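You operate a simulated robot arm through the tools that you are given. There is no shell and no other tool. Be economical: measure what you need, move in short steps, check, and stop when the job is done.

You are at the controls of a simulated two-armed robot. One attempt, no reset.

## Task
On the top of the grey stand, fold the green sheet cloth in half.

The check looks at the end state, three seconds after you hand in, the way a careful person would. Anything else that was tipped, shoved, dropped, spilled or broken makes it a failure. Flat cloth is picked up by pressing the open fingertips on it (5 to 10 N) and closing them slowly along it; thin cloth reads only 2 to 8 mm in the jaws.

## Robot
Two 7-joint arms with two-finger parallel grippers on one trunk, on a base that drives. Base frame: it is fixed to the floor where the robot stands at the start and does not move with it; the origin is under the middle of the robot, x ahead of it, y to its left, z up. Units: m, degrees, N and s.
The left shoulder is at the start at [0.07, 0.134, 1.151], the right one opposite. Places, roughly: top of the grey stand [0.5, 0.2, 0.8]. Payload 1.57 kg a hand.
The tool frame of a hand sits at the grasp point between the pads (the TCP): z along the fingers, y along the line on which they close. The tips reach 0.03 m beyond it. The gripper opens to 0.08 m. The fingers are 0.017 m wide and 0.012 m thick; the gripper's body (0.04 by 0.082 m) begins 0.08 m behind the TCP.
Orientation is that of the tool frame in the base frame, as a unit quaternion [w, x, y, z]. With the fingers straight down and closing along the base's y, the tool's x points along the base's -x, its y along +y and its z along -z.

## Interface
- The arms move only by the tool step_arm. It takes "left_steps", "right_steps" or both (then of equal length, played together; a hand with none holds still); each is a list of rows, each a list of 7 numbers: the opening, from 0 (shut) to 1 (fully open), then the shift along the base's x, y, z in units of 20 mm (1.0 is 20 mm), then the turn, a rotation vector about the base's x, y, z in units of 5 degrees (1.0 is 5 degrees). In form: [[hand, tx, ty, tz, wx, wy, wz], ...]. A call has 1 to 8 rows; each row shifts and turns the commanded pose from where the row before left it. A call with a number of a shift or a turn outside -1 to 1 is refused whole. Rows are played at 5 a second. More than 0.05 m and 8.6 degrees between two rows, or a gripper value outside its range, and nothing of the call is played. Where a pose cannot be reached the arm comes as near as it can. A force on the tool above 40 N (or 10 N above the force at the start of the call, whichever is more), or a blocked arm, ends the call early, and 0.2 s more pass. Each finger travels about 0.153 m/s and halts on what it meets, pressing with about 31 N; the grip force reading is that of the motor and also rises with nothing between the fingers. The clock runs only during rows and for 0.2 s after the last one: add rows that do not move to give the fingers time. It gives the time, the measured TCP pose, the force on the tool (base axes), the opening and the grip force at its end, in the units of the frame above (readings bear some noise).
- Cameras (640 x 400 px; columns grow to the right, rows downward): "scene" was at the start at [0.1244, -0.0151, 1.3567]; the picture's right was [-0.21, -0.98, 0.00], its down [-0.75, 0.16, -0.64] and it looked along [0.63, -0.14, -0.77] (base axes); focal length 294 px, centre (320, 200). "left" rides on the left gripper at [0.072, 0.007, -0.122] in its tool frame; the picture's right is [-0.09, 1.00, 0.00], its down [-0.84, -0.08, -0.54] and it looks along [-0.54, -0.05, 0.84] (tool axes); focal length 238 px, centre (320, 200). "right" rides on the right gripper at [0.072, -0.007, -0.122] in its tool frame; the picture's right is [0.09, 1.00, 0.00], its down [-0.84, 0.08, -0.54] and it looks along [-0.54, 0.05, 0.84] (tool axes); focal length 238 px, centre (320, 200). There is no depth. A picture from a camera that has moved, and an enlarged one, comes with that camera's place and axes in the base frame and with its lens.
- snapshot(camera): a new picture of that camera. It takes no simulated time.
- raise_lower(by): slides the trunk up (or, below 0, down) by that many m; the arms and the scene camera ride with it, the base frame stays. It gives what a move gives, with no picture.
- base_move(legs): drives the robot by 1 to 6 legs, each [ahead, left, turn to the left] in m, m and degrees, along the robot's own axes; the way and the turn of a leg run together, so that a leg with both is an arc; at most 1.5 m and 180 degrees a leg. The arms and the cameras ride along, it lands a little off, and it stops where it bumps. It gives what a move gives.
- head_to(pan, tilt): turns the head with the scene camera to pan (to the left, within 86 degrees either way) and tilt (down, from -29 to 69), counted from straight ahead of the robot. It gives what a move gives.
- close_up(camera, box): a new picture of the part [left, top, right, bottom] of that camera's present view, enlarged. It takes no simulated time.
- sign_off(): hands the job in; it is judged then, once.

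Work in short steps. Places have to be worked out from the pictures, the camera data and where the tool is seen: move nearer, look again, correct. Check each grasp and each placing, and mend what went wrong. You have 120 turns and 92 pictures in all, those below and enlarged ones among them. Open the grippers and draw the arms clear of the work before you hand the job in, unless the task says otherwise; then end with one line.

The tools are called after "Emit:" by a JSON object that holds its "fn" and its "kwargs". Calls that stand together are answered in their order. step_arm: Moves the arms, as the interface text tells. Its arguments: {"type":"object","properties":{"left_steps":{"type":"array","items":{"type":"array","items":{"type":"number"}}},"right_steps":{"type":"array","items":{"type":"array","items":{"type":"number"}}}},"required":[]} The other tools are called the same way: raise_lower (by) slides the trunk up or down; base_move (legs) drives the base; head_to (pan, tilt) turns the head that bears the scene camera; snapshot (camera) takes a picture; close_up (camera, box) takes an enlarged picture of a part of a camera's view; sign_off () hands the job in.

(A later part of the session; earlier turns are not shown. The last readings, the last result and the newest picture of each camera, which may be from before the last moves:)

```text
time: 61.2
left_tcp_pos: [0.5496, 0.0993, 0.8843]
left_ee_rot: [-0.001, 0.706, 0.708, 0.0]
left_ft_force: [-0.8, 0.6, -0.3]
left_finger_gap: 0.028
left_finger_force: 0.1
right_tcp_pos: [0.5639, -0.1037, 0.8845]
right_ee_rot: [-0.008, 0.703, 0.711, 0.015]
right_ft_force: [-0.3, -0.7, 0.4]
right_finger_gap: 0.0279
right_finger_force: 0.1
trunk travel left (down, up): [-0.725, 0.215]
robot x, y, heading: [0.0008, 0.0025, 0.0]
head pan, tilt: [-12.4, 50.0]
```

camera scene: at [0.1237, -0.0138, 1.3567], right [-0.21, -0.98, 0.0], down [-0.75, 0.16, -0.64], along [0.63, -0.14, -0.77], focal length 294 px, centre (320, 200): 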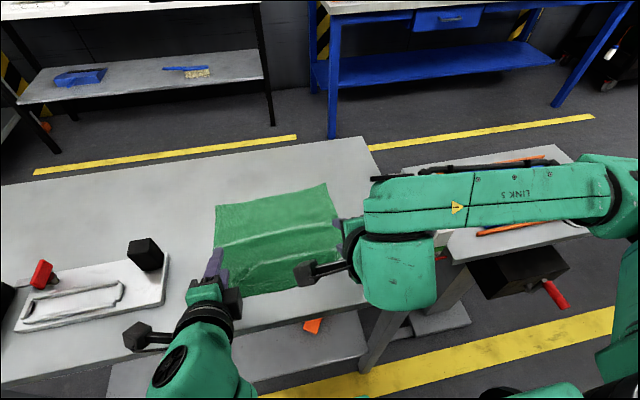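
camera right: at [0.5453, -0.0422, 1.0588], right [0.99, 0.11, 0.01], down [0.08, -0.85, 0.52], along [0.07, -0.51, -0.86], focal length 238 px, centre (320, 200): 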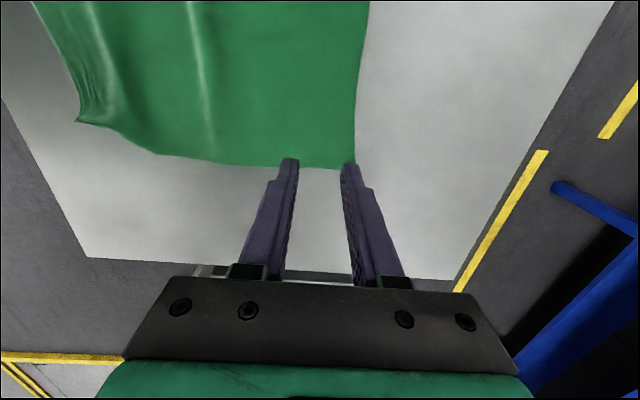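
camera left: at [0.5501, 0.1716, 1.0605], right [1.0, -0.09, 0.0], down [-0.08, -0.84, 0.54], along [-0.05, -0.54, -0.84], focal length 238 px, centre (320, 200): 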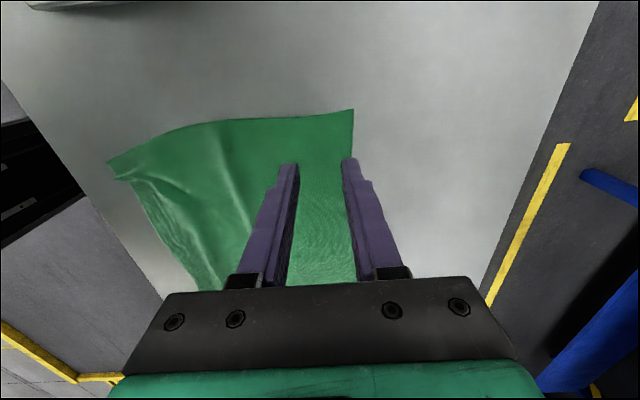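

The tips are just above the cloth, so I press down about 4 mm.

Emit:
{"fn": "step_arm", "kwargs": {"left_steps": [[0.35, 0, 0, -0.1, 0, 0, 0], [0.35, 0, 0, -0.1, 0, 0, 0], [0.35, 0, 0, 0, 0, 0, 0]], "right_steps": [[0.35, 0, 0, -0.1, 0, 0, 0], [0.35, 0, 0, -0.1, 0, 0, 0], [0.35, 0, 0, 0, 0, 0, 0]]}}

Emit:
{"fn": "snapshot", "kwargs": {"camera": "left"}}

Emit:
{"fn": "snapshot", "kwargs": {"camera": "right"}}

```text
time: 62.0
left_tcp_pos: [0.5481, 0.0987, 0.8815]
left_ee_rot: [0.0, 0.707, 0.707, 0.0]
left_ft_force: [1.9, -0.4, 3.7]
left_finger_gap: 0.0282
left_finger_force: 0.5
right_tcp_pos: [0.5642, -0.1041, 0.8821]
right_ee_rot: [-0.007, 0.702, 0.712, 0.015]
right_ft_force: [1.1, -0.3, 5.5]
right_finger_gap: 0.0274
right_finger_force: 0.0
trunk travel left (down, up): [-0.725, 0.215]
robot x, y, heading: [0.0017, -0.0007, -0.1]
head pan, tilt: [-12.4, 50.0]
```

```text
32 pictures are left
camera left: at [0.5526, 0.1709, 1.003], right [1.0, -0.09, 0.0], down [-0.08, -0.84, 0.54], along [-0.05, -0.54, -0.84], focal length 238 px, centre (320, 200)
```

left: 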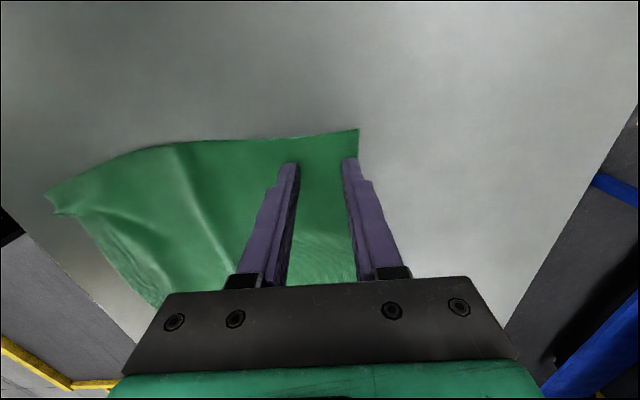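

```text
31 pictures are left
camera right: at [0.5557, -0.0358, 1.0067], right [0.99, 0.11, 0.01], down [0.08, -0.85, 0.52], along [0.07, -0.51, -0.86], focal length 238 px, centre (320, 200)
```

right: 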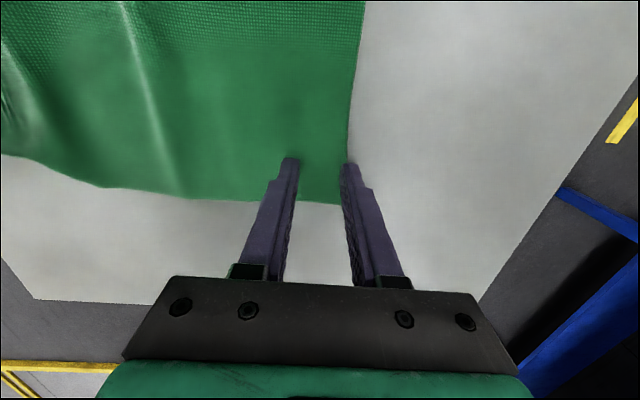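

The left is well placed, but the right's outer finger straddles the cloth edge. I shift the right 4 mm inward, and press the left slightly more.

Emit:
{"fn": "step_arm", "kwargs": {"left_steps": [[0.35, 0, 0, 0, 0, 0, 0], [0.35, 0, 0, 0, 0, 0, 0], [0.35, 0, 0, -0.04, 0, 0, 0], [0.35, 0, 0, 0, 0, 0, 0]], "right_steps": [[0.35, 0, 0, 0.2, 0, 0, 0], [0.35, -0.2, 0, 0, 0, 0, 0], [0.35, 0, 0, -0.22, 0, 0, 0], [0.35, 0, 0, 0, 0, 0, 0]]}}

Emit:
{"fn": "step_arm", "kwargs": {"left_steps": [[0.31, 0, 0, 0, 0, 0, 0], [0.27, 0, 0, 0, 0, 0, 0], [0.23, 0, 0, 0, 0, 0, 0], [0.19, 0, 0, 0, 0, 0, 0], [0.15, 0, 0, 0, 0, 0, 0], [0.1, 0, 0, 0, 0, 0, 0], [0.05, 0, 0, 0, 0, 0, 0], [0, 0, 0, 0, 0, 0, 0]], "right_steps": [[0.31, 0, 0, 0, 0, 0, 0], [0.27, 0, 0, 0, 0, 0, 0], [0.23, 0, 0, 0, 0, 0, 0], [0.19, 0, 0, 0, 0, 0, 0], [0.15, 0, 0, 0, 0, 0, 0], [0.1, 0, 0, 0, 0, 0, 0], [0.05, 0, 0, 0, 0, 0, 0], [0, 0, 0, 0, 0, 0, 0]]}}

Emit:
{"fn": "close_up", "kwargs": {"camera": "left", "box": [220, 80, 420, 205]}}

Emit:
{"fn": "close_up", "kwargs": {"camera": "right", "box": [220, 80, 420, 205]}}

```text
time: 63.0
left_tcp_pos: [0.5478, 0.0982, 0.8796]
left_ee_rot: [0.001, 0.707, 0.707, 0.001]
left_ft_force: [2.1, 0.0, 16.1]
left_finger_gap: 0.0279
left_finger_force: 0.2
right_tcp_pos: [0.5592, -0.1035, 0.8828]
right_ee_rot: [-0.007, 0.702, 0.712, 0.015]
right_ft_force: [-0.1, -0.2, 0.2]
right_finger_gap: 0.0277
right_finger_force: 0.0
trunk travel left (down, up): [-0.725, 0.215]
robot x, y, heading: [0.0016, -0.001, -0.1]
head pan, tilt: [-12.4, 50.0]
```

```text
time: 64.8
left_tcp_pos: [0.5463, 0.099, 0.8813]
left_ee_rot: [0.001, 0.707, 0.707, 0.002]
left_ft_force: [0.3, -0.7, 20.6]
left_finger_gap: 0.0018
left_finger_force: 23.8
right_tcp_pos: [0.5576, -0.1037, 0.8833]
right_ee_rot: [-0.006, 0.702, 0.712, 0.016]
right_ft_force: [0.3, -0.4, 0.3]
right_finger_gap: 0.0001
right_finger_force: 21.4
trunk travel left (down, up): [-0.725, 0.215]
robot x, y, heading: [0.0028, -0.0011, 0.0]
head pan, tilt: [-12.4, 50.0]
```

```text
3.20 times, centred on (320, 142) of left
camera zoom: at [0.5507, 0.1707, 1.0029], right [1.0, -0.09, 0.0], down [-0.08, -0.84, 0.54], along [-0.05, -0.54, -0.84], focal length 763 px, centre (320, 384)
```

zoom: 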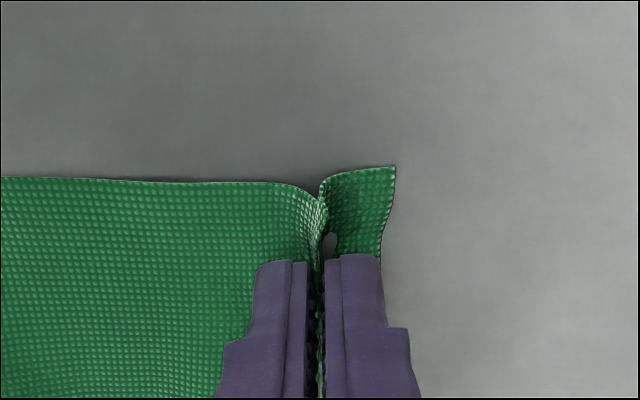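

```text
3.20 times, centred on (320, 142) of right
camera zoom: at [0.5497, -0.0367, 1.0079], right [0.99, 0.11, 0.02], down [0.08, -0.85, 0.52], along [0.07, -0.51, -0.86], focal length 763 px, centre (320, 384)
```

zoom: 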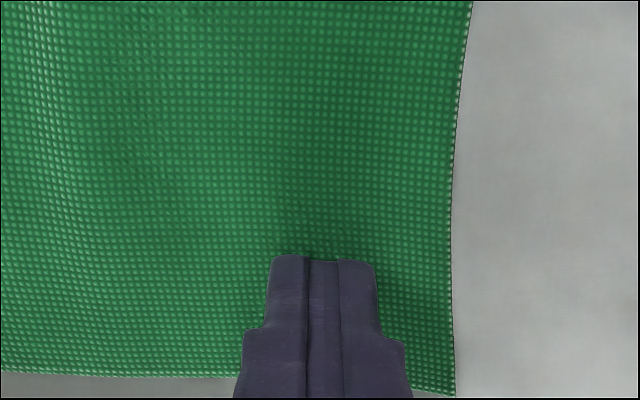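

The left has the edge ridge at 1.8 mm; the right was not pressing and missed. I reopen the right, then press it properly.

Emit:
{"fn": "step_arm", "kwargs": {"right_steps": [[0.0, 0, 0, 0.3, 0, 0, 0], [0.35, 0.1, 0, 0, 0, 0, 0], [0.35, 0, 0, -0.3, 0, 0, 0], [0.35, 0, 0, -0.1, 0, 0, 0], [0.35, 0, 0, -0.06, 0, 0, 0], [0.35, 0, 0, 0, 0, 0, 0]]}}

```text
time: 66.2
left_tcp_pos: [0.5445, 0.0993, 0.8819]
left_ee_rot: [0.0, 0.707, 0.707, 0.001]
left_ft_force: [0.2, -0.6, 6.9]
left_finger_gap: 0.0015
left_finger_force: 23.1
right_tcp_pos: [0.558, -0.1039, 0.8819]
right_ee_rot: [-0.005, 0.702, 0.712, 0.018]
right_ft_force: [0.9, -5.8, 31.6]
right_finger_gap: 0.0266
right_finger_force: 0.1
trunk travel left (down, up): [-0.725, 0.215]
robot x, y, heading: [-0.001, -0.0009, -0.1]
head pan, tilt: [-12.4, 50.0]
```

31 N is too firm, so I ease the right 2.8 mm and check.

Emit:
{"fn": "step_arm", "kwargs": {"right_steps": [[0.35, 0, 0, 0.14, 0, 0, 0], [0.35, 0, 0, 0, 0, 0, 0]]}}

```text
time: 66.8
left_tcp_pos: [0.5452, 0.1003, 0.8812]
left_ee_rot: [0.001, 0.707, 0.707, 0.002]
left_ft_force: [-0.4, 0.0, 3.8]
left_finger_gap: 0.0021
left_finger_force: 23.4
right_tcp_pos: [0.5591, -0.1029, 0.8807]
right_ee_rot: [-0.007, 0.702, 0.711, 0.017]
right_ft_force: [1.6, -3.8, 26.1]
right_finger_gap: 0.0261
right_finger_force: 0.1
trunk travel left (down, up): [-0.725, 0.215]
robot x, y, heading: [0.0018, 0.0015, -0.2]
head pan, tilt: [-12.4, 50.0]
```

I ease a little more, then close slowly.

Emit:
{"fn": "step_arm", "kwargs": {"right_steps": [[0.35, 0, 0, 0.08, 0, 0, 0], [0.3, 0, 0, 0, 0, 0, 0], [0.25, 0, 0, 0, 0, 0, 0], [0.2, 0, 0, 0, 0, 0, 0], [0.15, 0, 0, 0, 0, 0, 0], [0.1, 0, 0, 0, 0, 0, 0], [0.05, 0, 0, 0, 0, 0, 0], [0, 0, 0, 0, 0, 0, 0]]}}

Emit:
{"fn": "close_up", "kwargs": {"camera": "right", "box": [220, 80, 420, 205]}}

```text
time: 68.6
left_tcp_pos: [0.5471, 0.0993, 0.8814]
left_ee_rot: [0.001, 0.707, 0.708, 0.001]
left_ft_force: [-1.9, 0.9, 15.8]
left_finger_gap: 0.0018
left_finger_force: 23.6
right_tcp_pos: [0.5588, -0.104, 0.881]
right_ee_rot: [-0.006, 0.702, 0.712, 0.015]
right_ft_force: [0.1, -0.2, 1.0]
right_finger_gap: 0.0018
right_finger_force: 23.7
trunk travel left (down, up): [-0.725, 0.215]
robot x, y, heading: [-0.0011, -0.0013, 0.2]
head pan, tilt: [-12.4, 50.0]
```

```text
3.20 times, centred on (320, 142) of right
camera zoom: at [0.5514, -0.0356, 1.0067], right [0.99, 0.11, 0.02], down [0.08, -0.85, 0.52], along [0.07, -0.51, -0.86], focal length 763 px, centre (320, 384)
```

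zoom: 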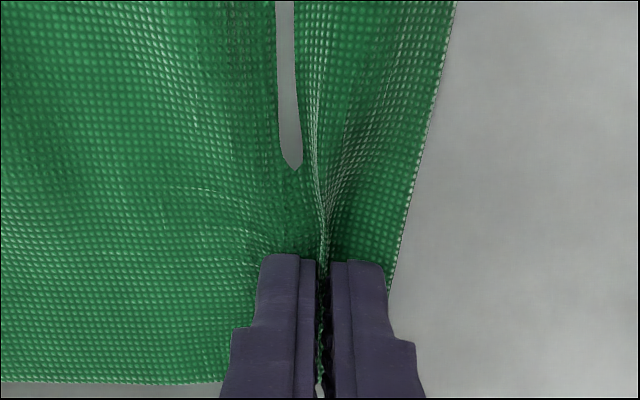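

The right grips at 1.8 mm; the grey slit is probably the cloth dipping below the table surface in the rendering. I lift both gently and look.

Emit:
{"fn": "step_arm", "kwargs": {"left_steps": [[0, 0, 0, 0.5, 0, 0, 0], [0, 0, 0, 0.5, 0, 0, 0], [0, 0, 0, 0, 0, 0, 0]], "right_steps": [[0, 0, 0, 0.5, 0, 0, 0], [0, 0, 0, 0.5, 0, 0, 0], [0, 0, 0, 0, 0, 0, 0]]}}

Emit:
{"fn": "snapshot", "kwargs": {"camera": "left"}}

Emit:
{"fn": "snapshot", "kwargs": {"camera": "right"}}

```text
time: 69.4
left_tcp_pos: [0.5506, 0.0997, 0.8981]
left_ee_rot: [-0.001, 0.707, 0.707, -0.001]
left_ft_force: [0.2, -0.7, 0.5]
left_finger_gap: 0.0016
left_finger_force: 23.7
right_tcp_pos: [0.561, -0.1032, 0.9005]
right_ee_rot: [-0.008, 0.703, 0.711, 0.014]
right_ft_force: [-0.1, 0.7, 0.0]
right_finger_gap: 0.002
right_finger_force: 23.6
trunk travel left (down, up): [-0.725, 0.215]
robot x, y, heading: [0.002, 0.0033, -0.2]
head pan, tilt: [-12.4, 50.0]
```

```text
27 pictures are left
camera left: at [0.5552, 0.1721, 1.02], right [1.0, -0.09, 0.0], down [-0.08, -0.84, 0.54], along [-0.05, -0.54, -0.84], focal length 238 px, centre (320, 200)
```

left: 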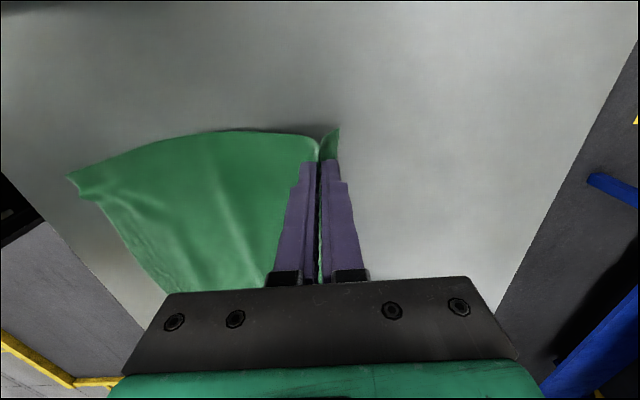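

```text
26 pictures are left
camera right: at [0.5538, -0.0354, 1.0256], right [0.99, 0.11, 0.01], down [0.08, -0.85, 0.52], along [0.07, -0.51, -0.86], focal length 238 px, centre (320, 200)
```

right: 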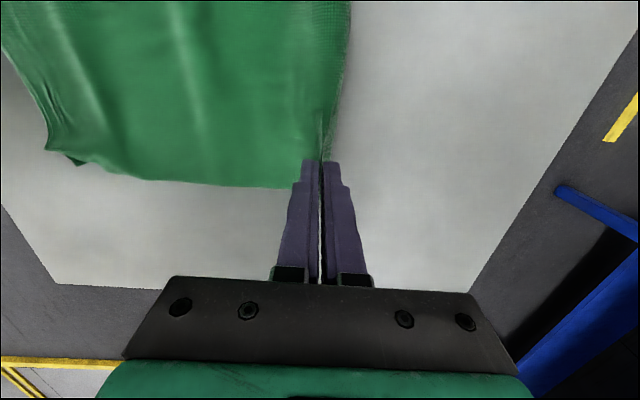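

Both hands hold the far edge. Now I fold toward the near edge on a moderate, low path, tilting the fingers forward gradually.

Emit:
{"fn": "step_arm", "kwargs": {"left_steps": [[0, -0.63, 0, 0.6, 0, -0.2, 0], [0, -0.63, 0, 0.5, 0, -0.2, 0], [0, -0.63, 0, 0.4, 0, -0.2, 0], [0, -0.63, 0, 0.3, 0, -0.2, 0], [0, -0.63, 0, 0.2, 0, -0.3, 0], [0, -0.63, 0, 0.1, 0, -0.4, 0], [0, -0.63, 0, 0, 0, -0.5, 0], [0, -0.63, 0, -0.1, 0, -0.5, 0]], "right_steps": [[0, -0.61, 0, 0.6, 0, -0.2, 0], [0, -0.61, 0, 0.5, 0, -0.2, 0], [0, -0.61, 0, 0.4, 0, -0.2, 0], [0, -0.61, 0, 0.3, 0, -0.2, 0], [0, -0.61, 0, 0.2, 0, -0.3, 0], [0, -0.61, 0, 0.1, 0, -0.4, 0], [0, -0.61, 0, 0, 0, -0.5, 0], [0, -0.61, 0, -0.1, 0, -0.5, 0]]}}

Emit:
{"fn": "snapshot", "kwargs": {"camera": "left"}}

Emit:
{"fn": "snapshot", "kwargs": {"camera": "scene"}}

```text
time: 71.2
left_tcp_pos: [0.4477, 0.0999, 0.9379]
left_ee_rot: [0.078, 0.703, 0.703, 0.078]
left_ft_force: [0.0, 0.0, 0.1]
left_finger_gap: 0.0016
left_finger_force: 23.6
right_tcp_pos: [0.4637, -0.1043, 0.9414]
right_ee_rot: [0.071, 0.696, 0.709, 0.092]
right_ft_force: [-0.1, 1.0, 0.4]
right_finger_gap: 0.0017
right_finger_force: 23.3
trunk travel left (down, up): [-0.725, 0.215]
robot x, y, heading: [0.0055, -0.0022, 0.0]
head pan, tilt: [-12.4, 50.0]
```

```text
25 pictures are left
camera left: at [0.4255, 0.172, 1.0588], right [0.97, -0.09, 0.22], down [-0.19, -0.84, 0.51], along [0.13, -0.54, -0.83], focal length 238 px, centre (320, 200)
```

left: 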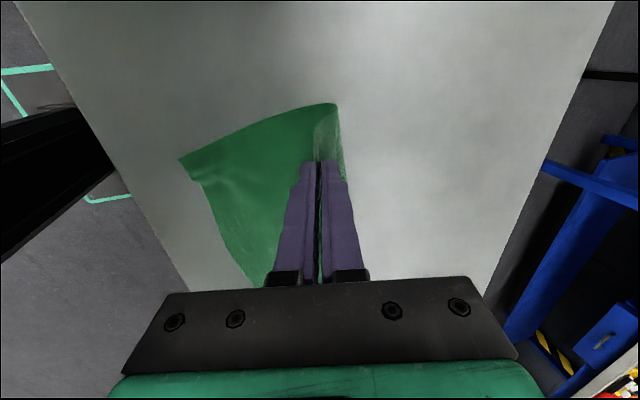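

```text
24 pictures are left
camera scene: at [0.123, -0.0151, 1.3568], right [-0.21, -0.98, 0.0], down [-0.75, 0.16, -0.64], along [0.63, -0.14, -0.77], focal length 294 px, centre (320, 200)
```

scene: 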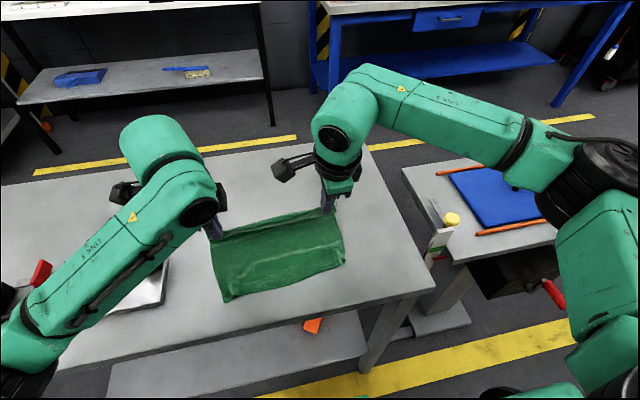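

The fold is rising cleanly. I continue down to the near edge with more forward tilt.

Emit:
{"fn": "step_arm", "kwargs": {"left_steps": [[0, -0.63, 0, -0.1, 0, -0.5, 0], [0, -0.63, 0, -0.2, 0, -0.5, 0], [0, -0.63, 0, -0.3, 0, -0.5, 0], [0, -0.63, 0, -0.3, 0, -0.5, 0], [0, -0.63, 0, -0.4, 0, -0.5, 0], [0, -0.63, 0, -0.4, 0, -0.5, 0], [0, -0.6, 0, -0.4, 0, -0.5, 0], [0, 0, 0, 0, 0, 0, 0]], "right_steps": [[0, -0.61, 0, -0.1, 0, -0.5, 0], [0, -0.61, 0, -0.2, 0, -0.5, 0], [0, -0.61, 0, -0.4, 0, -0.5, 0], [0, -0.61, 0, -0.4, 0, -0.5, 0], [0, -0.61, 0, -0.4, 0, -0.5, 0], [0, -0.61, 0, -0.4, 0, -0.5, 0], [0, -0.6, 0, -0.4, 0, -0.3, 0], [0, 0, 0, 0, 0, 0, 0]]}}

Emit:
{"fn": "snapshot", "kwargs": {"camera": "left"}}

Emit:
{"fn": "snapshot", "kwargs": {"camera": "right"}}

Emit:
{"fn": "snapshot", "kwargs": {"camera": "scene"}}

```text
time: 73.0
left_tcp_pos: [0.3598, 0.0982, 0.8966]
left_ee_rot: [0.183, 0.682, 0.684, 0.183]
left_ft_force: [1.3, -0.6, -0.2]
left_finger_gap: 0.0019
left_finger_force: 23.6
right_tcp_pos: [0.3816, -0.1044, 0.8946]
right_ee_rot: [0.171, 0.676, 0.691, 0.19]
right_ft_force: [0.3, -0.1, 0.2]
right_finger_gap: 0.0018
right_finger_force: 23.4
trunk travel left (down, up): [-0.725, 0.215]
robot x, y, heading: [0.0003, -0.0048, 0.1]
head pan, tilt: [-12.4, 50.0]
```

```text
23 pictures are left
camera left: at [0.3037, 0.1713, 1.0054], right [0.86, -0.09, 0.5], down [-0.34, -0.84, 0.43], along [0.38, -0.54, -0.75], focal length 238 px, centre (320, 200)
```

left: 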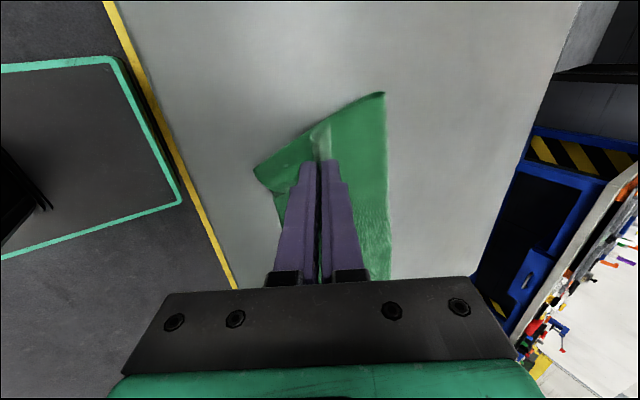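

```text
22 pictures are left
camera right: at [0.3143, -0.0362, 1.0001], right [0.86, 0.11, 0.49], down [-0.18, -0.85, 0.49], along [0.47, -0.51, -0.72], focal length 238 px, centre (320, 200)
```

right: 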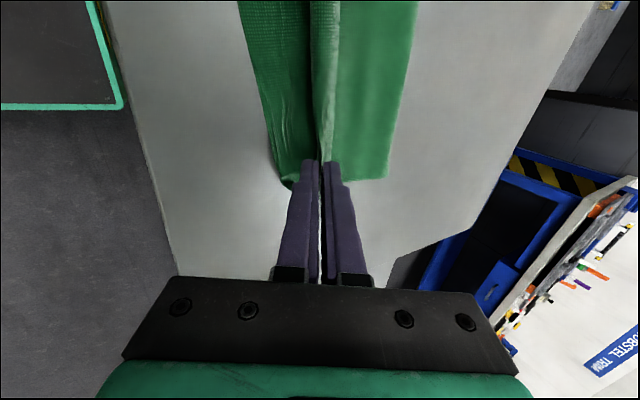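

```text
21 pictures are left
camera scene: at [0.1254, -0.0146, 1.3566], right [-0.21, -0.98, 0.0], down [-0.75, 0.16, -0.64], along [0.63, -0.14, -0.77], focal length 294 px, centre (320, 200)
```

scene: 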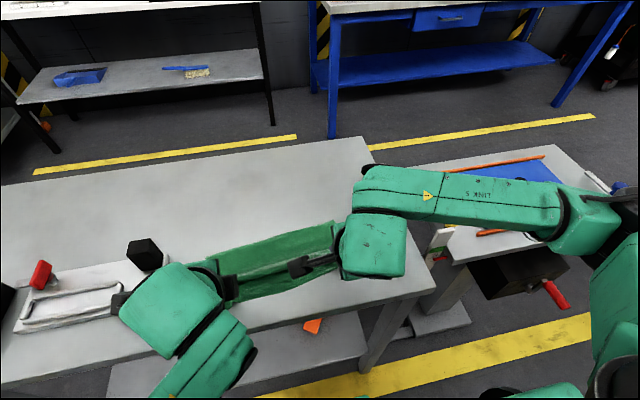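

The layers nearly line up: the right is almost aligned, while the left needs about 15 mm more. I make the final approach and lower.

Emit:
{"fn": "step_arm", "kwargs": {"left_steps": [[0, -0.35, 0, -0.1, 0, -0.3, 0], [0, -0.35, 0, -0.2, 0, -0.3, 0], [0, 0, 0, -0.25, 0, 0, 0], [0, 0, 0, 0, 0, 0, 0]], "right_steps": [[0, -0.15, 0, -0.1, 0, 0, 0], [0, -0.15, 0, -0.2, 0, 0, 0], [0, 0, 0, -0.25, 0, 0, 0], [0, 0, 0, 0, 0, 0, 0]]}}

Emit:
{"fn": "close_up", "kwargs": {"camera": "left", "box": [200, 40, 440, 190]}}

Emit:
{"fn": "close_up", "kwargs": {"camera": "right", "box": [200, 50, 440, 200]}}

```text
time: 74.0
left_tcp_pos: [0.3456, 0.0983, 0.8858]
left_ee_rot: [0.199, 0.678, 0.679, 0.202]
left_ft_force: [-0.6, -0.8, -0.6]
left_finger_gap: 0.0019
left_finger_force: 23.2
right_tcp_pos: [0.3732, -0.104, 0.885]
right_ee_rot: [0.171, 0.676, 0.691, 0.19]
right_ft_force: [0.5, -0.1, -0.4]
right_finger_gap: 0.0019
right_finger_force: 23.5
trunk travel left (down, up): [-0.725, 0.215]
robot x, y, heading: [0.0003, -0.0001, 0.0]
head pan, tilt: [-12.4, 50.0]
```

```text
2.67 times, centred on (320, 115) of left
camera zoom: at [0.2831, 0.1701, 0.9914], right [0.84, -0.09, 0.54], down [-0.36, -0.84, 0.41], along [0.42, -0.54, -0.73], focal length 636 px, centre (320, 427)
```

zoom: 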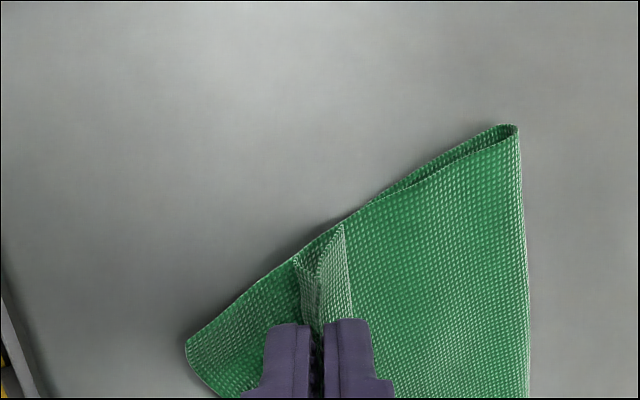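

```text
2.67 times, centred on (320, 125) of right
camera zoom: at [0.3067, -0.0372, 0.9899], right [0.86, 0.11, 0.49], down [-0.18, -0.85, 0.49], along [0.47, -0.51, -0.72], focal length 636 px, centre (320, 400)
```

zoom: 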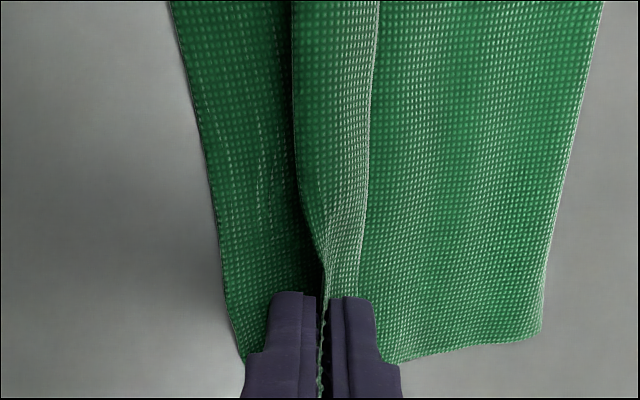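

The views show the right aligned (edge at about 0.37) and the left still about 16 mm short of its near edge. I move the left back, then open both slightly and withdraw along the fingers.

Emit:
{"fn": "step_arm", "kwargs": {"left_steps": [[0, -0.4, 0, 0, 0, 0, 0], [0, -0.4, 0, 0, 0, 0, 0], [0, 0, 0, -0.1, 0, 0, 0], [0.05, 0, 0, 0, 0, 0, 0], [0.12, 0, 0, 0, 0, 0, 0], [0.18, 0, 0, 0.1, 0, 0, 0], [0.18, -0.2, 0, 0.4, 0, 0, 0], [0.18, -0.4, 0, 0.8, 0, 0, 0]], "right_steps": [[0, 0, 0, 0, 0, 0, 0], [0, -0.1, 0, 0, 0, 0, 0], [0, 0, 0, -0.1, 0, 0, 0], [0.05, 0, 0, 0, 0, 0, 0], [0.12, 0, 0, 0, 0, 0, 0], [0.18, 0, 0, 0.1, 0, 0, 0], [0.18, -0.2, 0, 0.4, 0, 0, 0], [0.18, -0.3, 0, 0.8, 0, 0, 0]]}}

Emit:
{"fn": "snapshot", "kwargs": {"camera": "left"}}

Emit:
{"fn": "snapshot", "kwargs": {"camera": "right"}}

```text
time: 74.5
left_tcp_pos: [0.3481, 0.1243, 0.882]
left_ee_rot: [0.187, 0.66, 0.691, 0.228]
left_ft_force: [-1.2, -20.2, 27.0]
left_finger_gap: 0.0016
left_finger_force: 23.0
right_tcp_pos: [0.3674, -0.098, 0.8873]
right_ee_rot: [0.162, 0.671, 0.696, 0.2]
right_ft_force: [-1.2, 16.4, 0.0]
right_finger_gap: 0.0017
right_finger_force: 23.6
trunk travel left (down, up): [-0.725, 0.215]
robot x, y, heading: [-0.0037, -0.0031, 0.1]
head pan, tilt: [-12.4, 50.0]
stopped in row 2 (left hand): the force on the tool passed its limit (the readings are from after the stop); the commanded pose is now the measured one
```

```text
18 pictures are left
camera left: at [0.2795, 0.1885, 0.9898], right [0.83, -0.07, 0.56], down [-0.32, -0.87, 0.37], along [0.46, -0.48, -0.75], focal length 238 px, centre (320, 200)
```

left: 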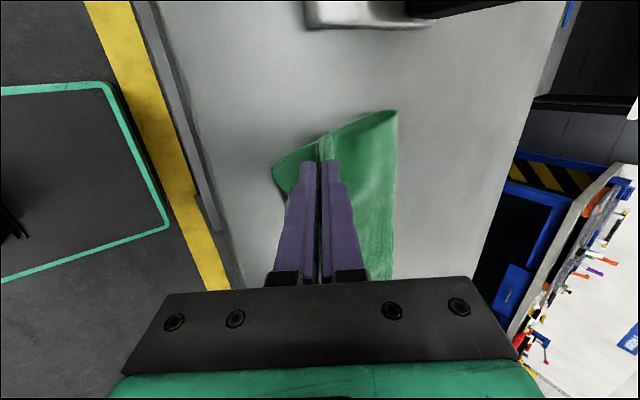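

```text
17 pictures are left
camera right: at [0.2992, -0.0337, 0.9938], right [0.86, 0.11, 0.5], down [-0.16, -0.87, 0.47], along [0.48, -0.49, -0.73], focal length 238 px, centre (320, 200)
```

right: 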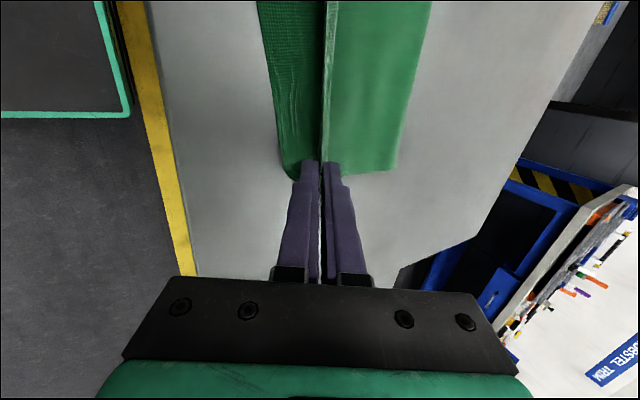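

The left arm hit a joint limit and jumped 26 mm sideways, pulling the cloth taut. I move it gently back in y, staying at x≈0.347, and lift slightly.

Emit:
{"fn": "step_arm", "kwargs": {"left_steps": [[0, 0.05, -0.35, 0.15, 0, 0, 0], [0, 0, -0.35, 0.05, 0, 0, 0], [0, 0, -0.3, 0, 0, 0, 0], [0, 0, -0.2, 0, 0, 0, 0], [0, 0, 0, 0, 0, 0, 0]]}}

Emit:
{"fn": "snapshot", "kwargs": {"camera": "left"}}

```text
time: 75.7
left_tcp_pos: [0.3496, 0.1027, 0.8844]
left_ee_rot: [0.184, 0.659, 0.693, 0.226]
left_ft_force: [-0.3, 0.9, -0.2]
left_finger_gap: 0.0016
left_finger_force: 23.2
right_tcp_pos: [0.3705, -0.0995, 0.8855]
right_ee_rot: [0.164, 0.672, 0.695, 0.196]
right_ft_force: [0.1, 0.1, 0.7]
right_finger_gap: 0.0015
right_finger_force: 23.1
trunk travel left (down, up): [-0.725, 0.215]
robot x, y, heading: [0.0014, -0.0009, -0.1]
head pan, tilt: [-12.4, 50.0]
```

```text
16 pictures are left
camera left: at [0.2818, 0.1663, 0.9921], right [0.83, -0.06, 0.55], down [-0.31, -0.88, 0.37], along [0.46, -0.48, -0.75], focal length 238 px, centre (320, 200)
```

left: 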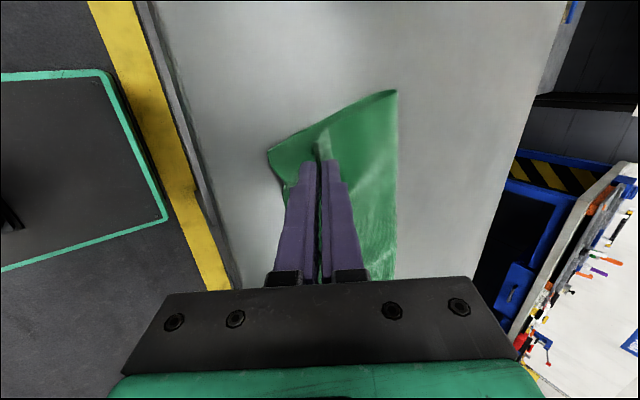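

The left edge is still about 18 mm short. I bring its tip back mainly by untilting it 20° with a small shift, and check.

Emit:
{"fn": "step_arm", "kwargs": {"left_steps": [[0, -0.1, 0, 0.05, 0, 1, 0], [0, -0.1, 0, 0.05, 0, 1, 0], [0, -0.1, 0, 0.05, 0, 1, 0], [0, -0.1, 0, 0, 0, 1, 0], [0, 0, 0, 0, 0, 0, 0]]}}

```text
time: 76.7
left_tcp_pos: [0.3431, 0.121, 0.8837]
left_ee_rot: [0.055, 0.703, 0.689, 0.171]
left_ft_force: [0.4, -16.3, 23.8]
left_finger_gap: 0.0017
left_finger_force: 23.7
right_tcp_pos: [0.3666, -0.0963, 0.8878]
right_ee_rot: [0.159, 0.668, 0.698, 0.203]
right_ft_force: [-1.3, 12.5, -0.5]
right_finger_gap: 0.0018
right_finger_force: 23.1
trunk travel left (down, up): [-0.725, 0.215]
robot x, y, heading: [-0.0023, -0.0001, -0.0]
head pan, tilt: [-12.4, 50.0]
stopped in row 4 (left hand): the force on the tool passed its limit (the readings are from after the stop); the commanded pose is now the measured one
```

It was pushed sideways again, but the tip x is now about right. I move y back inward to relieve the tension.

Emit:
{"fn": "step_arm", "kwargs": {"left_steps": [[0, 0, -0.3, 0.15, 0, 0, 0], [0, 0, -0.3, 0, 0, 0, 0], [0, 0, -0.3, 0, 0, 0, 0], [0, 0, 0, 0, 0, 0, 0]]}}

Emit:
{"fn": "snapshot", "kwargs": {"camera": "left"}}

```text
time: 77.7
left_tcp_pos: [0.3412, 0.1149, 0.8835]
left_ee_rot: [0.043, 0.702, 0.688, 0.18]
left_ft_force: [0.1, 8.9, 34.7]
left_finger_gap: 0.0015
left_finger_force: 23.4
right_tcp_pos: [0.3674, -0.0947, 0.889]
right_ee_rot: [0.163, 0.67, 0.696, 0.2]
right_ft_force: [-0.1, 1.7, 0.3]
right_finger_gap: 0.0018
right_finger_force: 23.8
trunk travel left (down, up): [-0.725, 0.215]
robot x, y, heading: [-0.0002, 0.0013, 0.0]
head pan, tilt: [-12.4, 50.0]
```

```text
15 pictures are left
camera left: at [0.3079, 0.162, 1.0124], right [0.95, -0.14, 0.29], down [-0.23, -0.92, 0.32], along [0.22, -0.37, -0.9], focal length 238 px, centre (320, 200)
```

left: 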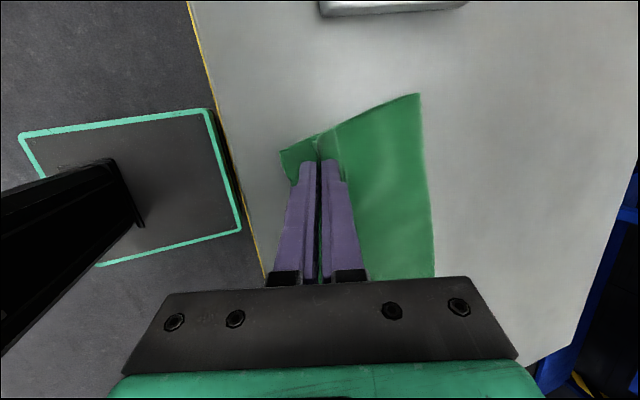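

The left pinch is now close to the bottom's near edge but presses with 35 N. I raise it 4 mm, then open both slightly and withdraw upward.

Emit:
{"fn": "step_arm", "kwargs": {"left_steps": [[0, 0, 0, 0.2, 0, 0, 0], [0, 0, -0.1, 0.05, 0, 0, 0], [0.06, 0, 0, 0, 0, 0, 0], [0.12, 0, 0, 0, 0, 0, 0], [0.2, 0, 0, 0, 0, 0, 0], [0.2, 0, 0, 0.2, 0, 0, 0], [0.2, 0, 0, 0.6, 0, 0, 0], [0.2, 0, 0, 1, 0, 0, 0]], "right_steps": [[0, 0, 0, -0.1, 0, 0, 0], [0, 0, 0, -0.1, 0, 0, 0], [0.06, 0, 0, 0, 0, 0, 0], [0.12, 0, 0, 0, 0, 0, 0], [0.2, 0, 0, 0, 0, 0, 0], [0.2, 0, 0, 0.2, 0, 0, 0], [0.2, 0, 0, 0.6, 0, 0, 0], [0.2, 0, 0, 1, 0, 0, 0]]}}

Emit:
{"fn": "step_arm", "kwargs": {"left_steps": [[0.2, 0, 0, 1, 0, 0, 0], [0.2, 0.2, 0.5, 1, 0, 0, 0], [0.2, 0.5, 1, 1, 0, 0, 0], [0.2, 0.5, 1, 0.5, 0, 0, 0], [0.2, 0.5, 1, 0, 0, 0, 0], [0.2, 0.5, 1, 0, 0, 0, 0]], "right_steps": [[0.2, 0, 0, 1, 0, 0, 0], [0.2, 0.2, -0.5, 1, 0, 0, 0], [0.2, 0.5, -1, 1, 0, 0, 0], [0.2, 0.5, -1, 0.5, 0, 0, 0], [0.2, 0.5, -1, 0, 0, 0, 0], [0.2, 0.5, -1, 0, 0, 0, 0]]}}

Emit:
{"fn": "close_up", "kwargs": {"camera": "scene", "box": [180, 190, 390, 320]}}

```text
time: 79.3
left_tcp_pos: [0.3421, 0.1431, 0.8896]
left_ee_rot: [-0.009, 0.713, 0.663, 0.227]
left_ft_force: [1.0, -0.1, -0.4]
left_finger_gap: 0.016
left_finger_force: 0.0
left hand out of reach, approached as far as the arm can: row 8
right_tcp_pos: [0.3686, -0.0959, 0.897]
right_ee_rot: [0.16, 0.67, 0.698, 0.197]
right_ft_force: [0.8, 0.5, -0.6]
right_finger_gap: 0.0159
right_finger_force: 0.2
trunk travel left (down, up): [-0.725, 0.215]
robot x, y, heading: [-0.0002, 0.0019, -0.1]
head pan, tilt: [-12.4, 50.0]
stopped in row 8 (left hand): the arm was blocked; the commanded pose is now the measured one
```

```text
time: 79.9
left_tcp_pos: [0.3417, 0.1858, 0.9148]
left_ee_rot: [-0.079, 0.72, 0.627, 0.288]
left_ft_force: [-0.8, 0.0, -0.9]
left_finger_gap: 0.0158
left_finger_force: 0.1
left hand out of reach, approached as far as the arm can: row 3
right_tcp_pos: [0.3716, -0.1041, 0.9345]
right_ee_rot: [0.16, 0.671, 0.697, 0.196]
right_ft_force: [0.3, 1.1, 0.8]
right_finger_gap: 0.0159
right_finger_force: 0.0
trunk travel left (down, up): [-0.725, 0.215]
robot x, y, heading: [-0.0016, 0.0018, -0.1]
head pan, tilt: [-12.4, 50.0]
stopped in row 3 (left hand): the arm was blocked; the commanded pose is now the measured one
```

```text
3.05 times, centred on (285, 255) of scene
camera zoom: at [0.1244, -0.0155, 1.3566], right [-0.22, -0.98, 0.0], down [-0.75, 0.17, -0.64], along [0.63, -0.14, -0.77], focal length 895 px, centre (427, 32)
```

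zoom: 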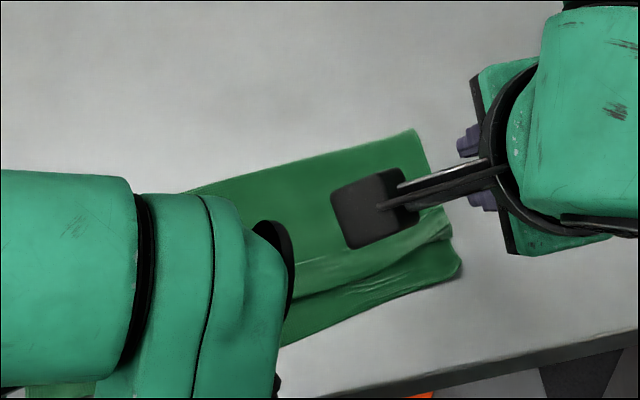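

Both have released. The left wrist is cramped, so I move it forward and outward to free it, then up, with the right going up and back out.

Emit:
{"fn": "step_arm", "kwargs": {"left_steps": [[0.2, 0.3, 0.2, 0.3, 0, 0, 0], [0.2, 0.6, 0.3, 0.5, 0, 0, 0], [0.2, 0.8, 0.3, 0.6, 0, 0, 0], [0.2, 0.8, 0.3, 0.6, 0, 0, 0], [0.2, 0.8, 0.2, 0.6, 0, 0, 0], [0.2, 0.8, 0, 0.6, 0, 0, 0]], "right_steps": [[0.2, 0.3, -0.5, 0.6, 0, 0, 0], [0.2, 0.6, -0.8, 0.6, 0, 0, 0], [0.2, 0.8, -0.8, 0.6, 0, 0, 0], [0.2, 0.8, -0.8, 0.4, 0, 0, 0], [0.2, 0.8, -0.8, 0.3, 0, 0, 0], [0.2, 0.8, -0.8, 0, 0, 0, 0]]}}

Emit:
{"fn": "snapshot", "kwargs": {"camera": "scene"}}

```text
time: 81.1
left_tcp_pos: [0.3991, 0.2478, 0.9612]
left_ee_rot: [-0.144, 0.705, 0.614, 0.326]
left_ft_force: [-0.4, -0.4, -0.2]
left_finger_gap: 0.0159
left_finger_force: 0.1
right_tcp_pos: [0.4345, -0.1738, 0.9799]
right_ee_rot: [0.16, 0.67, 0.698, 0.196]
right_ft_force: [0.1, -1.0, -0.2]
right_finger_gap: 0.016
right_finger_force: 0.1
trunk travel left (down, up): [-0.725, 0.215]
robot x, y, heading: [0.0027, -0.0012, 0.0]
head pan, tilt: [-12.4, 50.0]
stopped in row 5 (left hand): the arm was blocked; the commanded pose is now the measured one
```

```text
13 pictures are left
camera scene: at [0.1253, -0.0156, 1.3566], right [-0.22, -0.98, 0.0], down [-0.75, 0.17, -0.64], along [0.63, -0.14, -0.77], focal length 294 px, centre (320, 200)
```

scene: 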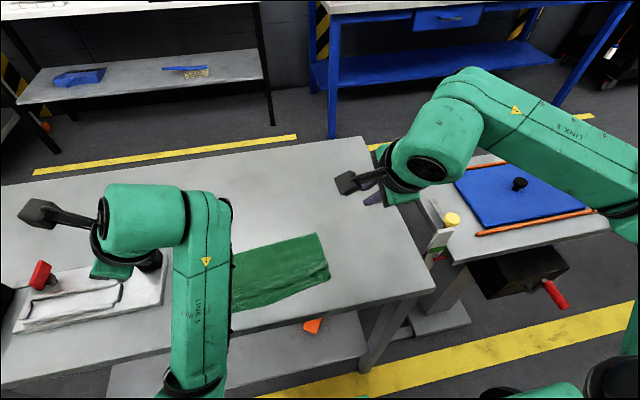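

The fold looks good where visible. The left hand is near the tray, so I raise it straight up and unwind its yaw while moving the right hand clear.

Emit:
{"fn": "step_arm", "kwargs": {"left_steps": [[0.2, 0, 0, 0.5, 0, 0, 0.5], [0.2, 0, 0, 0.7, 0, 0, 1], [0.2, 0, 0, 0.7, 0, 0, 1], [0.2, 0, 0, 0.7, 0, 0, 1], [0.2, 0, 0, 0.5, 0, 0, 1], [0.2, 0, 0, 0.3, 0, 0, 1], [0.2, 0, 0, 0, 0, 0, 1], [0.2, 0, 0, 0, 0, 0, 1]]}}

Emit:
{"fn": "step_arm", "kwargs": {"left_steps": [[0.2, 0, 0, 0, 0, 0, 1], [0.2, 0, 0, 0, 0, 0, 1], [0.2, 0, 0, 0, 0, 0, 1], [0.2, 0, 0, 0, 0, 0, 1], [0.2, 0, 0, 0, 0, 0, 1], [0.2, 0, 0, 0, 0, 0, 1], [0.2, 0, 0, 0, 0, 0, 1], [0.2, 0, 0, 0, 0, 0, 1]]}}

Emit:
{"fn": "close_up", "kwargs": {"camera": "scene", "box": [180, 200, 370, 320]}}

```text
time: 81.8
left_tcp_pos: [0.3926, 0.2924, 0.9964]
left_ee_rot: [-0.238, 0.624, 0.651, 0.361]
left_ft_force: [1.1, -0.2, 0.4]
left_finger_gap: 0.0159
left_finger_force: 0.1
left hand out of reach, approached as far as the arm can: row 3
right_tcp_pos: [0.4334, -0.1743, 0.9803]
right_ee_rot: [0.161, 0.67, 0.697, 0.197]
right_ft_force: [0.3, -0.1, 0.2]
right_finger_gap: 0.016
right_finger_force: 0.0
trunk travel left (down, up): [-0.725, 0.215]
robot x, y, heading: [-0.0009, -0.002, -0.0]
head pan, tilt: [-12.4, 50.0]
stopped in row 3 (left hand): the arm was blocked; the commanded pose is now the measured one
```

```text
time: 82.9
left_tcp_pos: [0.3854, 0.3328, 1.0125]
left_ee_rot: [-0.343, 0.445, 0.751, 0.349]
left_ft_force: [0.5, -0.4, -0.5]
left_finger_gap: 0.016
left_finger_force: 0.0
left hand out of reach, approached as far as the arm can: row 5
right_tcp_pos: [0.4335, -0.1737, 0.9815]
right_ee_rot: [0.161, 0.671, 0.697, 0.197]
right_ft_force: [0.9, -0.1, 0.5]
right_finger_gap: 0.0159
right_finger_force: 0.0
trunk travel left (down, up): [-0.725, 0.215]
robot x, y, heading: [-0.0016, 0.0002, -0.0]
head pan, tilt: [-12.4, 50.0]
stopped in row 5 (left hand): the arm was blocked; the commanded pose is now the measured one
```

```text
3.33 times, centred on (275, 260) of scene
camera zoom: at [0.1248, -0.0151, 1.3566], right [-0.22, -0.98, 0.0], down [-0.75, 0.17, -0.64], along [0.63, -0.14, -0.77], focal length 978 px, centre (470, 0)
```

zoom: 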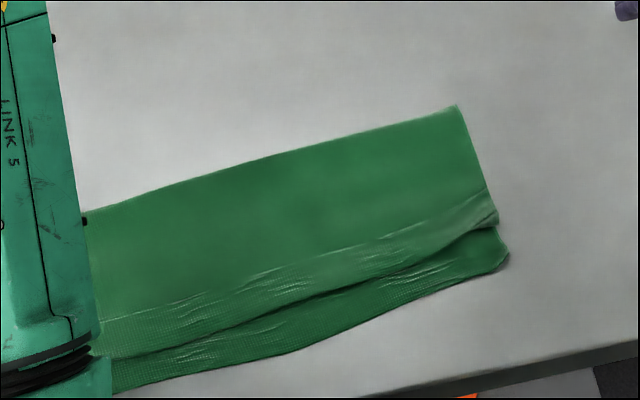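

The fold is nearly right: only a strip of about 2 cm along the top layer's edge is turned back. The left arm is awkwardly twisted, so I rotate its tool back to vertical while keeping it high.

Emit:
{"fn": "step_arm", "kwargs": {"left_steps": [[0.2, 0.3, 0, 0.2, -0.95, -0.25, 0], [0.2, 0.3, 0, 0.2, -0.95, -0.25, 0], [0.2, 0.3, 0, 0.2, -0.95, -0.25, 0], [0.2, 0.3, 0, 0.2, -0.95, -0.25, 0], [0.2, 0.3, 0, 0.2, -0.95, -0.25, 0], [0.2, 0.3, 0, 0, -0.95, -0.25, 0], [0.2, 0.3, 0, 0, -0.95, -0.25, 0], [0.2, 0.3, 0, 0, -0.95, -0.25, 0]]}}

Emit:
{"fn": "snapshot", "kwargs": {"camera": "scene"}}

```text
time: 84.7
left_tcp_pos: [0.4418, 0.3469, 1.0276]
left_ee_rot: [-0.111, 0.503, 0.848, 0.123]
left_ft_force: [0.2, -0.1, 0.1]
left_finger_gap: 0.0159
left_finger_force: 0.0
left hand out of reach, approached as far as the arm can: row 5, 6, 7
right_tcp_pos: [0.4339, -0.1739, 0.9816]
right_ee_rot: [0.16, 0.671, 0.697, 0.196]
right_ft_force: [-0.6, 0.3, 0.6]
right_finger_gap: 0.016
right_finger_force: 0.1
trunk travel left (down, up): [-0.725, 0.215]
robot x, y, heading: [0.0034, 0.0018, 0.0]
head pan, tilt: [-12.4, 50.0]
```

```text
11 pictures are left
camera scene: at [0.1245, -0.0148, 1.3566], right [-0.22, -0.98, 0.0], down [-0.75, 0.16, -0.64], along [0.63, -0.14, -0.77], focal length 294 px, centre (320, 200)
```

scene: 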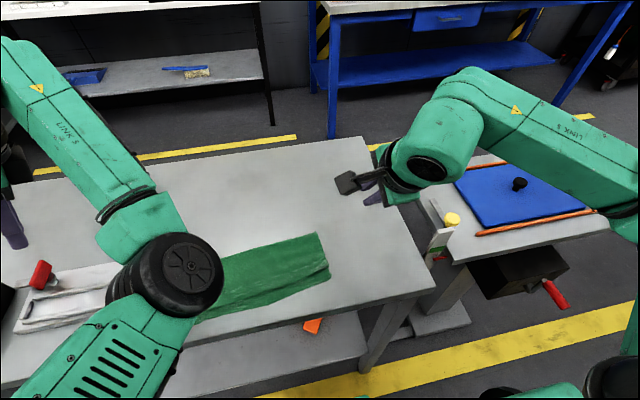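

The left elbow dropped low near the tray, so I raise the hand, unwind the remaining yaw and move inward.

Emit:
{"fn": "step_arm", "kwargs": {"left_steps": [[0.2, 0, 0, 0.6, -0.5, -0.3, 0.8], [0.2, 0, 0, 0.6, -0.5, -0.3, 0.8], [0.2, 0, -0.2, 0.6, -0.5, -0.3, 0.8], [0.2, 0, -0.3, 0.6, -0.5, -0.3, 0.8], [0.2, 0, -0.3, 0.4, -0.2, -0.2, 0.8], [0.2, 0, -0.3, 0.4, 0, 0, 1], [0.2, 0, -0.3, 0.2, 0, 0, 1], [0.2, 0, -0.3, 0.2, 0, 0, 1]]}}

Emit:
{"fn": "close_up", "kwargs": {"camera": "scene", "box": [0, 130, 400, 380]}}

```text
time: 86.5
left_tcp_pos: [0.4603, 0.3413, 1.0996]
left_ee_rot: [-0.039, 0.221, 0.973, 0.048]
left_ft_force: [-1.2, -0.9, -0.2]
left_finger_gap: 0.0161
left_finger_force: 0.0
left hand out of reach, approached as far as the arm can: row 1, 3, 4, 5, 6, 7, 8
right_tcp_pos: [0.4331, -0.1738, 0.982]
right_ee_rot: [0.161, 0.671, 0.696, 0.197]
right_ft_force: [-0.3, -0.1, 0.0]
right_finger_gap: 0.0163
right_finger_force: 0.1
trunk travel left (down, up): [-0.725, 0.215]
robot x, y, heading: [-0.0003, -0.0001, -0.1]
head pan, tilt: [-12.4, 50.0]
```

```text
1.60 times, centred on (200, 255) of scene
camera zoom: at [0.1245, -0.0153, 1.3567], right [-0.22, -0.98, 0.0], down [-0.75, 0.17, -0.64], along [0.63, -0.14, -0.77], focal length 470 px, centre (512, 112)
```

zoom: 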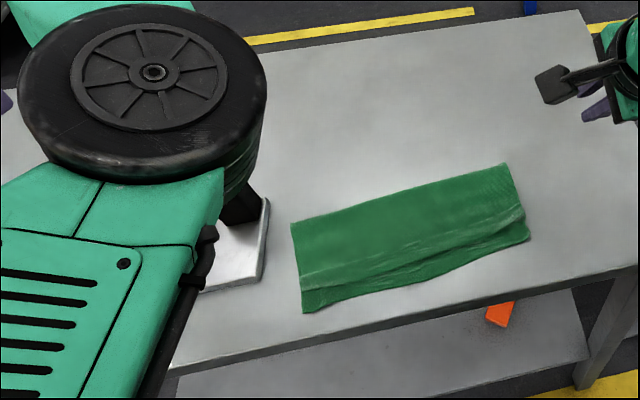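

The elbow is high now and the cloth is in clear view: the strip's free edge runs from (0.364, 0.165) to (0.390, -0.084), its crease is 2.2 cm nearer, and the bottom edge another 2.2 cm. Flipping the strip toward me would align the edges, so I bring the right hand, closed and upright, behind the strip's right end.

Emit:
{"fn": "step_arm", "kwargs": {"right_steps": [[0.1, -0.1, 0.68, -0.2, 0, 0.73, 0], [0, -0.1, 0.68, -0.3, 0, 0.73, 0], [0, -0.15, 0.68, -0.5, 0, 0.73, 0], [0, -0.15, 0.68, -0.5, 0, 0.73, 0], [0, -0.15, 0.68, -0.6, 0, 0.73, 0], [0, -0.15, 0.68, -0.6, 0, 0.73, 0], [0, -0.15, 0.68, -0.6, 0, 0.73, 0], [0, -0.15, 0.68, -0.6, 0, 0.73, 0]]}}

Emit:
{"fn": "snapshot", "kwargs": {"camera": "right"}}

```text
time: 88.3
left_tcp_pos: [0.4609, 0.3411, 1.0996]
left_ee_rot: [-0.038, 0.222, 0.973, 0.049]
left_ft_force: [0.9, 0.1, 0.2]
left_finger_gap: 0.0158
left_finger_force: 0.0
right_tcp_pos: [0.4138, -0.064, 0.9009]
right_ee_rot: [-0.02, 0.699, 0.715, 0.02]
right_ft_force: [0.2, 0.3, -0.1]
right_finger_gap: 0.0
right_finger_force: 21.8
trunk travel left (down, up): [-0.725, 0.215]
robot x, y, heading: [-0.0031, -0.0027, -0.0]
head pan, tilt: [-12.4, 50.0]
```

```text
9 pictures are left
camera right: at [0.4054, 0.0, 1.0282], right [0.99, 0.11, 0.01], down [0.1, -0.87, 0.49], along [0.06, -0.49, -0.87], focal length 238 px, centre (320, 200)
```

right: 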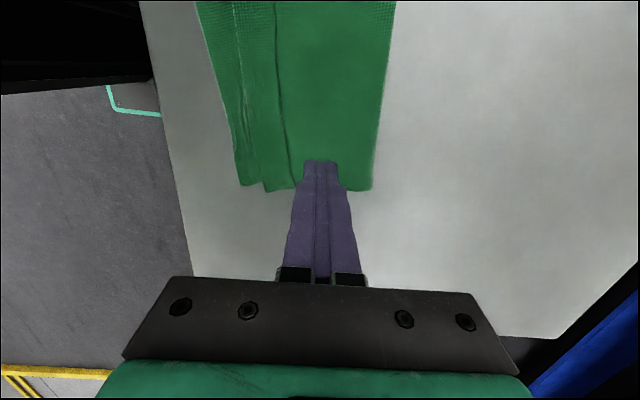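

The free edge of the strip lies about 9 mm on the near side of the closed fingertips, which is ideal. I lower until light contact.

Emit:
{"fn": "step_arm", "kwargs": {"right_steps": [[0, 0, 0, -0.4, 0, 0, 0], [0, 0, 0, -0.4, 0, 0, 0], [0, 0, 0, -0.1, 0, 0, 0], [0, 0, 0, 0, 0, 0, 0]]}}

```text
time: 89.3
left_tcp_pos: [0.4595, 0.3402, 1.1011]
left_ee_rot: [-0.038, 0.222, 0.973, 0.047]
left_ft_force: [-0.4, 0.1, 0.2]
left_finger_gap: 0.0159
left_finger_force: 0.1
right_tcp_pos: [0.4122, -0.0664, 0.8855]
right_ee_rot: [-0.021, 0.699, 0.715, 0.021]
right_ft_force: [0.5, 0.2, -0.4]
right_finger_gap: 0.0
right_finger_force: 20.9
trunk travel left (down, up): [-0.725, 0.215]
robot x, y, heading: [-0.001, -0.0032, -0.0]
head pan, tilt: [-12.4, 50.0]
```

There is no contact yet, so I go 1.5 mm lower and sweep slowly 4.5 cm toward me, lifting slightly at the end.

Emit:
{"fn": "step_arm", "kwargs": {"right_steps": [[0, 0, 0, -0.08, 0, 0, 0], [0, -0.35, 0, 0, 0, 0, 0], [0, -0.35, 0, 0, 0, 0, 0], [0, -0.35, 0, 0.05, 0, 0, 0], [0, -0.4, 0, 0.05, 0, 0, 0], [0, -0.4, 0, 0.1, 0, 0, 0], [0, -0.4, 0, 0, 0, 0, 0]]}}

Emit:
{"fn": "snapshot", "kwargs": {"camera": "right"}}

```text
time: 90.9
left_tcp_pos: [0.4589, 0.3417, 1.1017]
left_ee_rot: [-0.038, 0.222, 0.973, 0.048]
left_ft_force: [0.2, -0.2, -1.0]
left_finger_gap: 0.0159
left_finger_force: 0.1
right_tcp_pos: [0.3657, -0.0644, 0.8879]
right_ee_rot: [-0.02, 0.699, 0.714, 0.021]
right_ft_force: [0.8, 0.3, 0.0]
right_finger_gap: 0.0
right_finger_force: 21.1
trunk travel left (down, up): [-0.725, 0.215]
robot x, y, heading: [-0.0, -0.0014, -0.1]
head pan, tilt: [-12.4, 50.0]
```

```text
8 pictures are left
camera right: at [0.3584, -0.0009, 1.015], right [0.99, 0.12, 0.01], down [0.1, -0.87, 0.49], along [0.06, -0.49, -0.87], focal length 238 px, centre (320, 200)
```

right: 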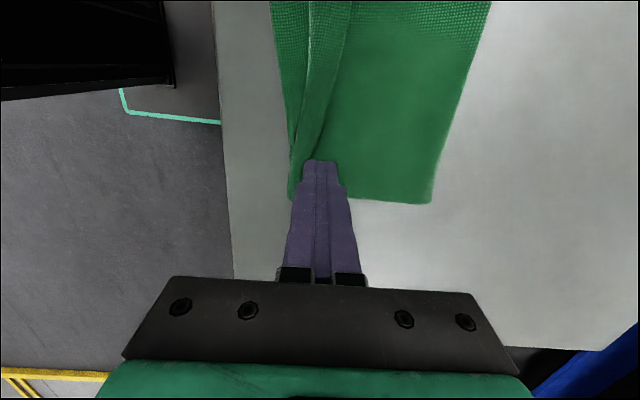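

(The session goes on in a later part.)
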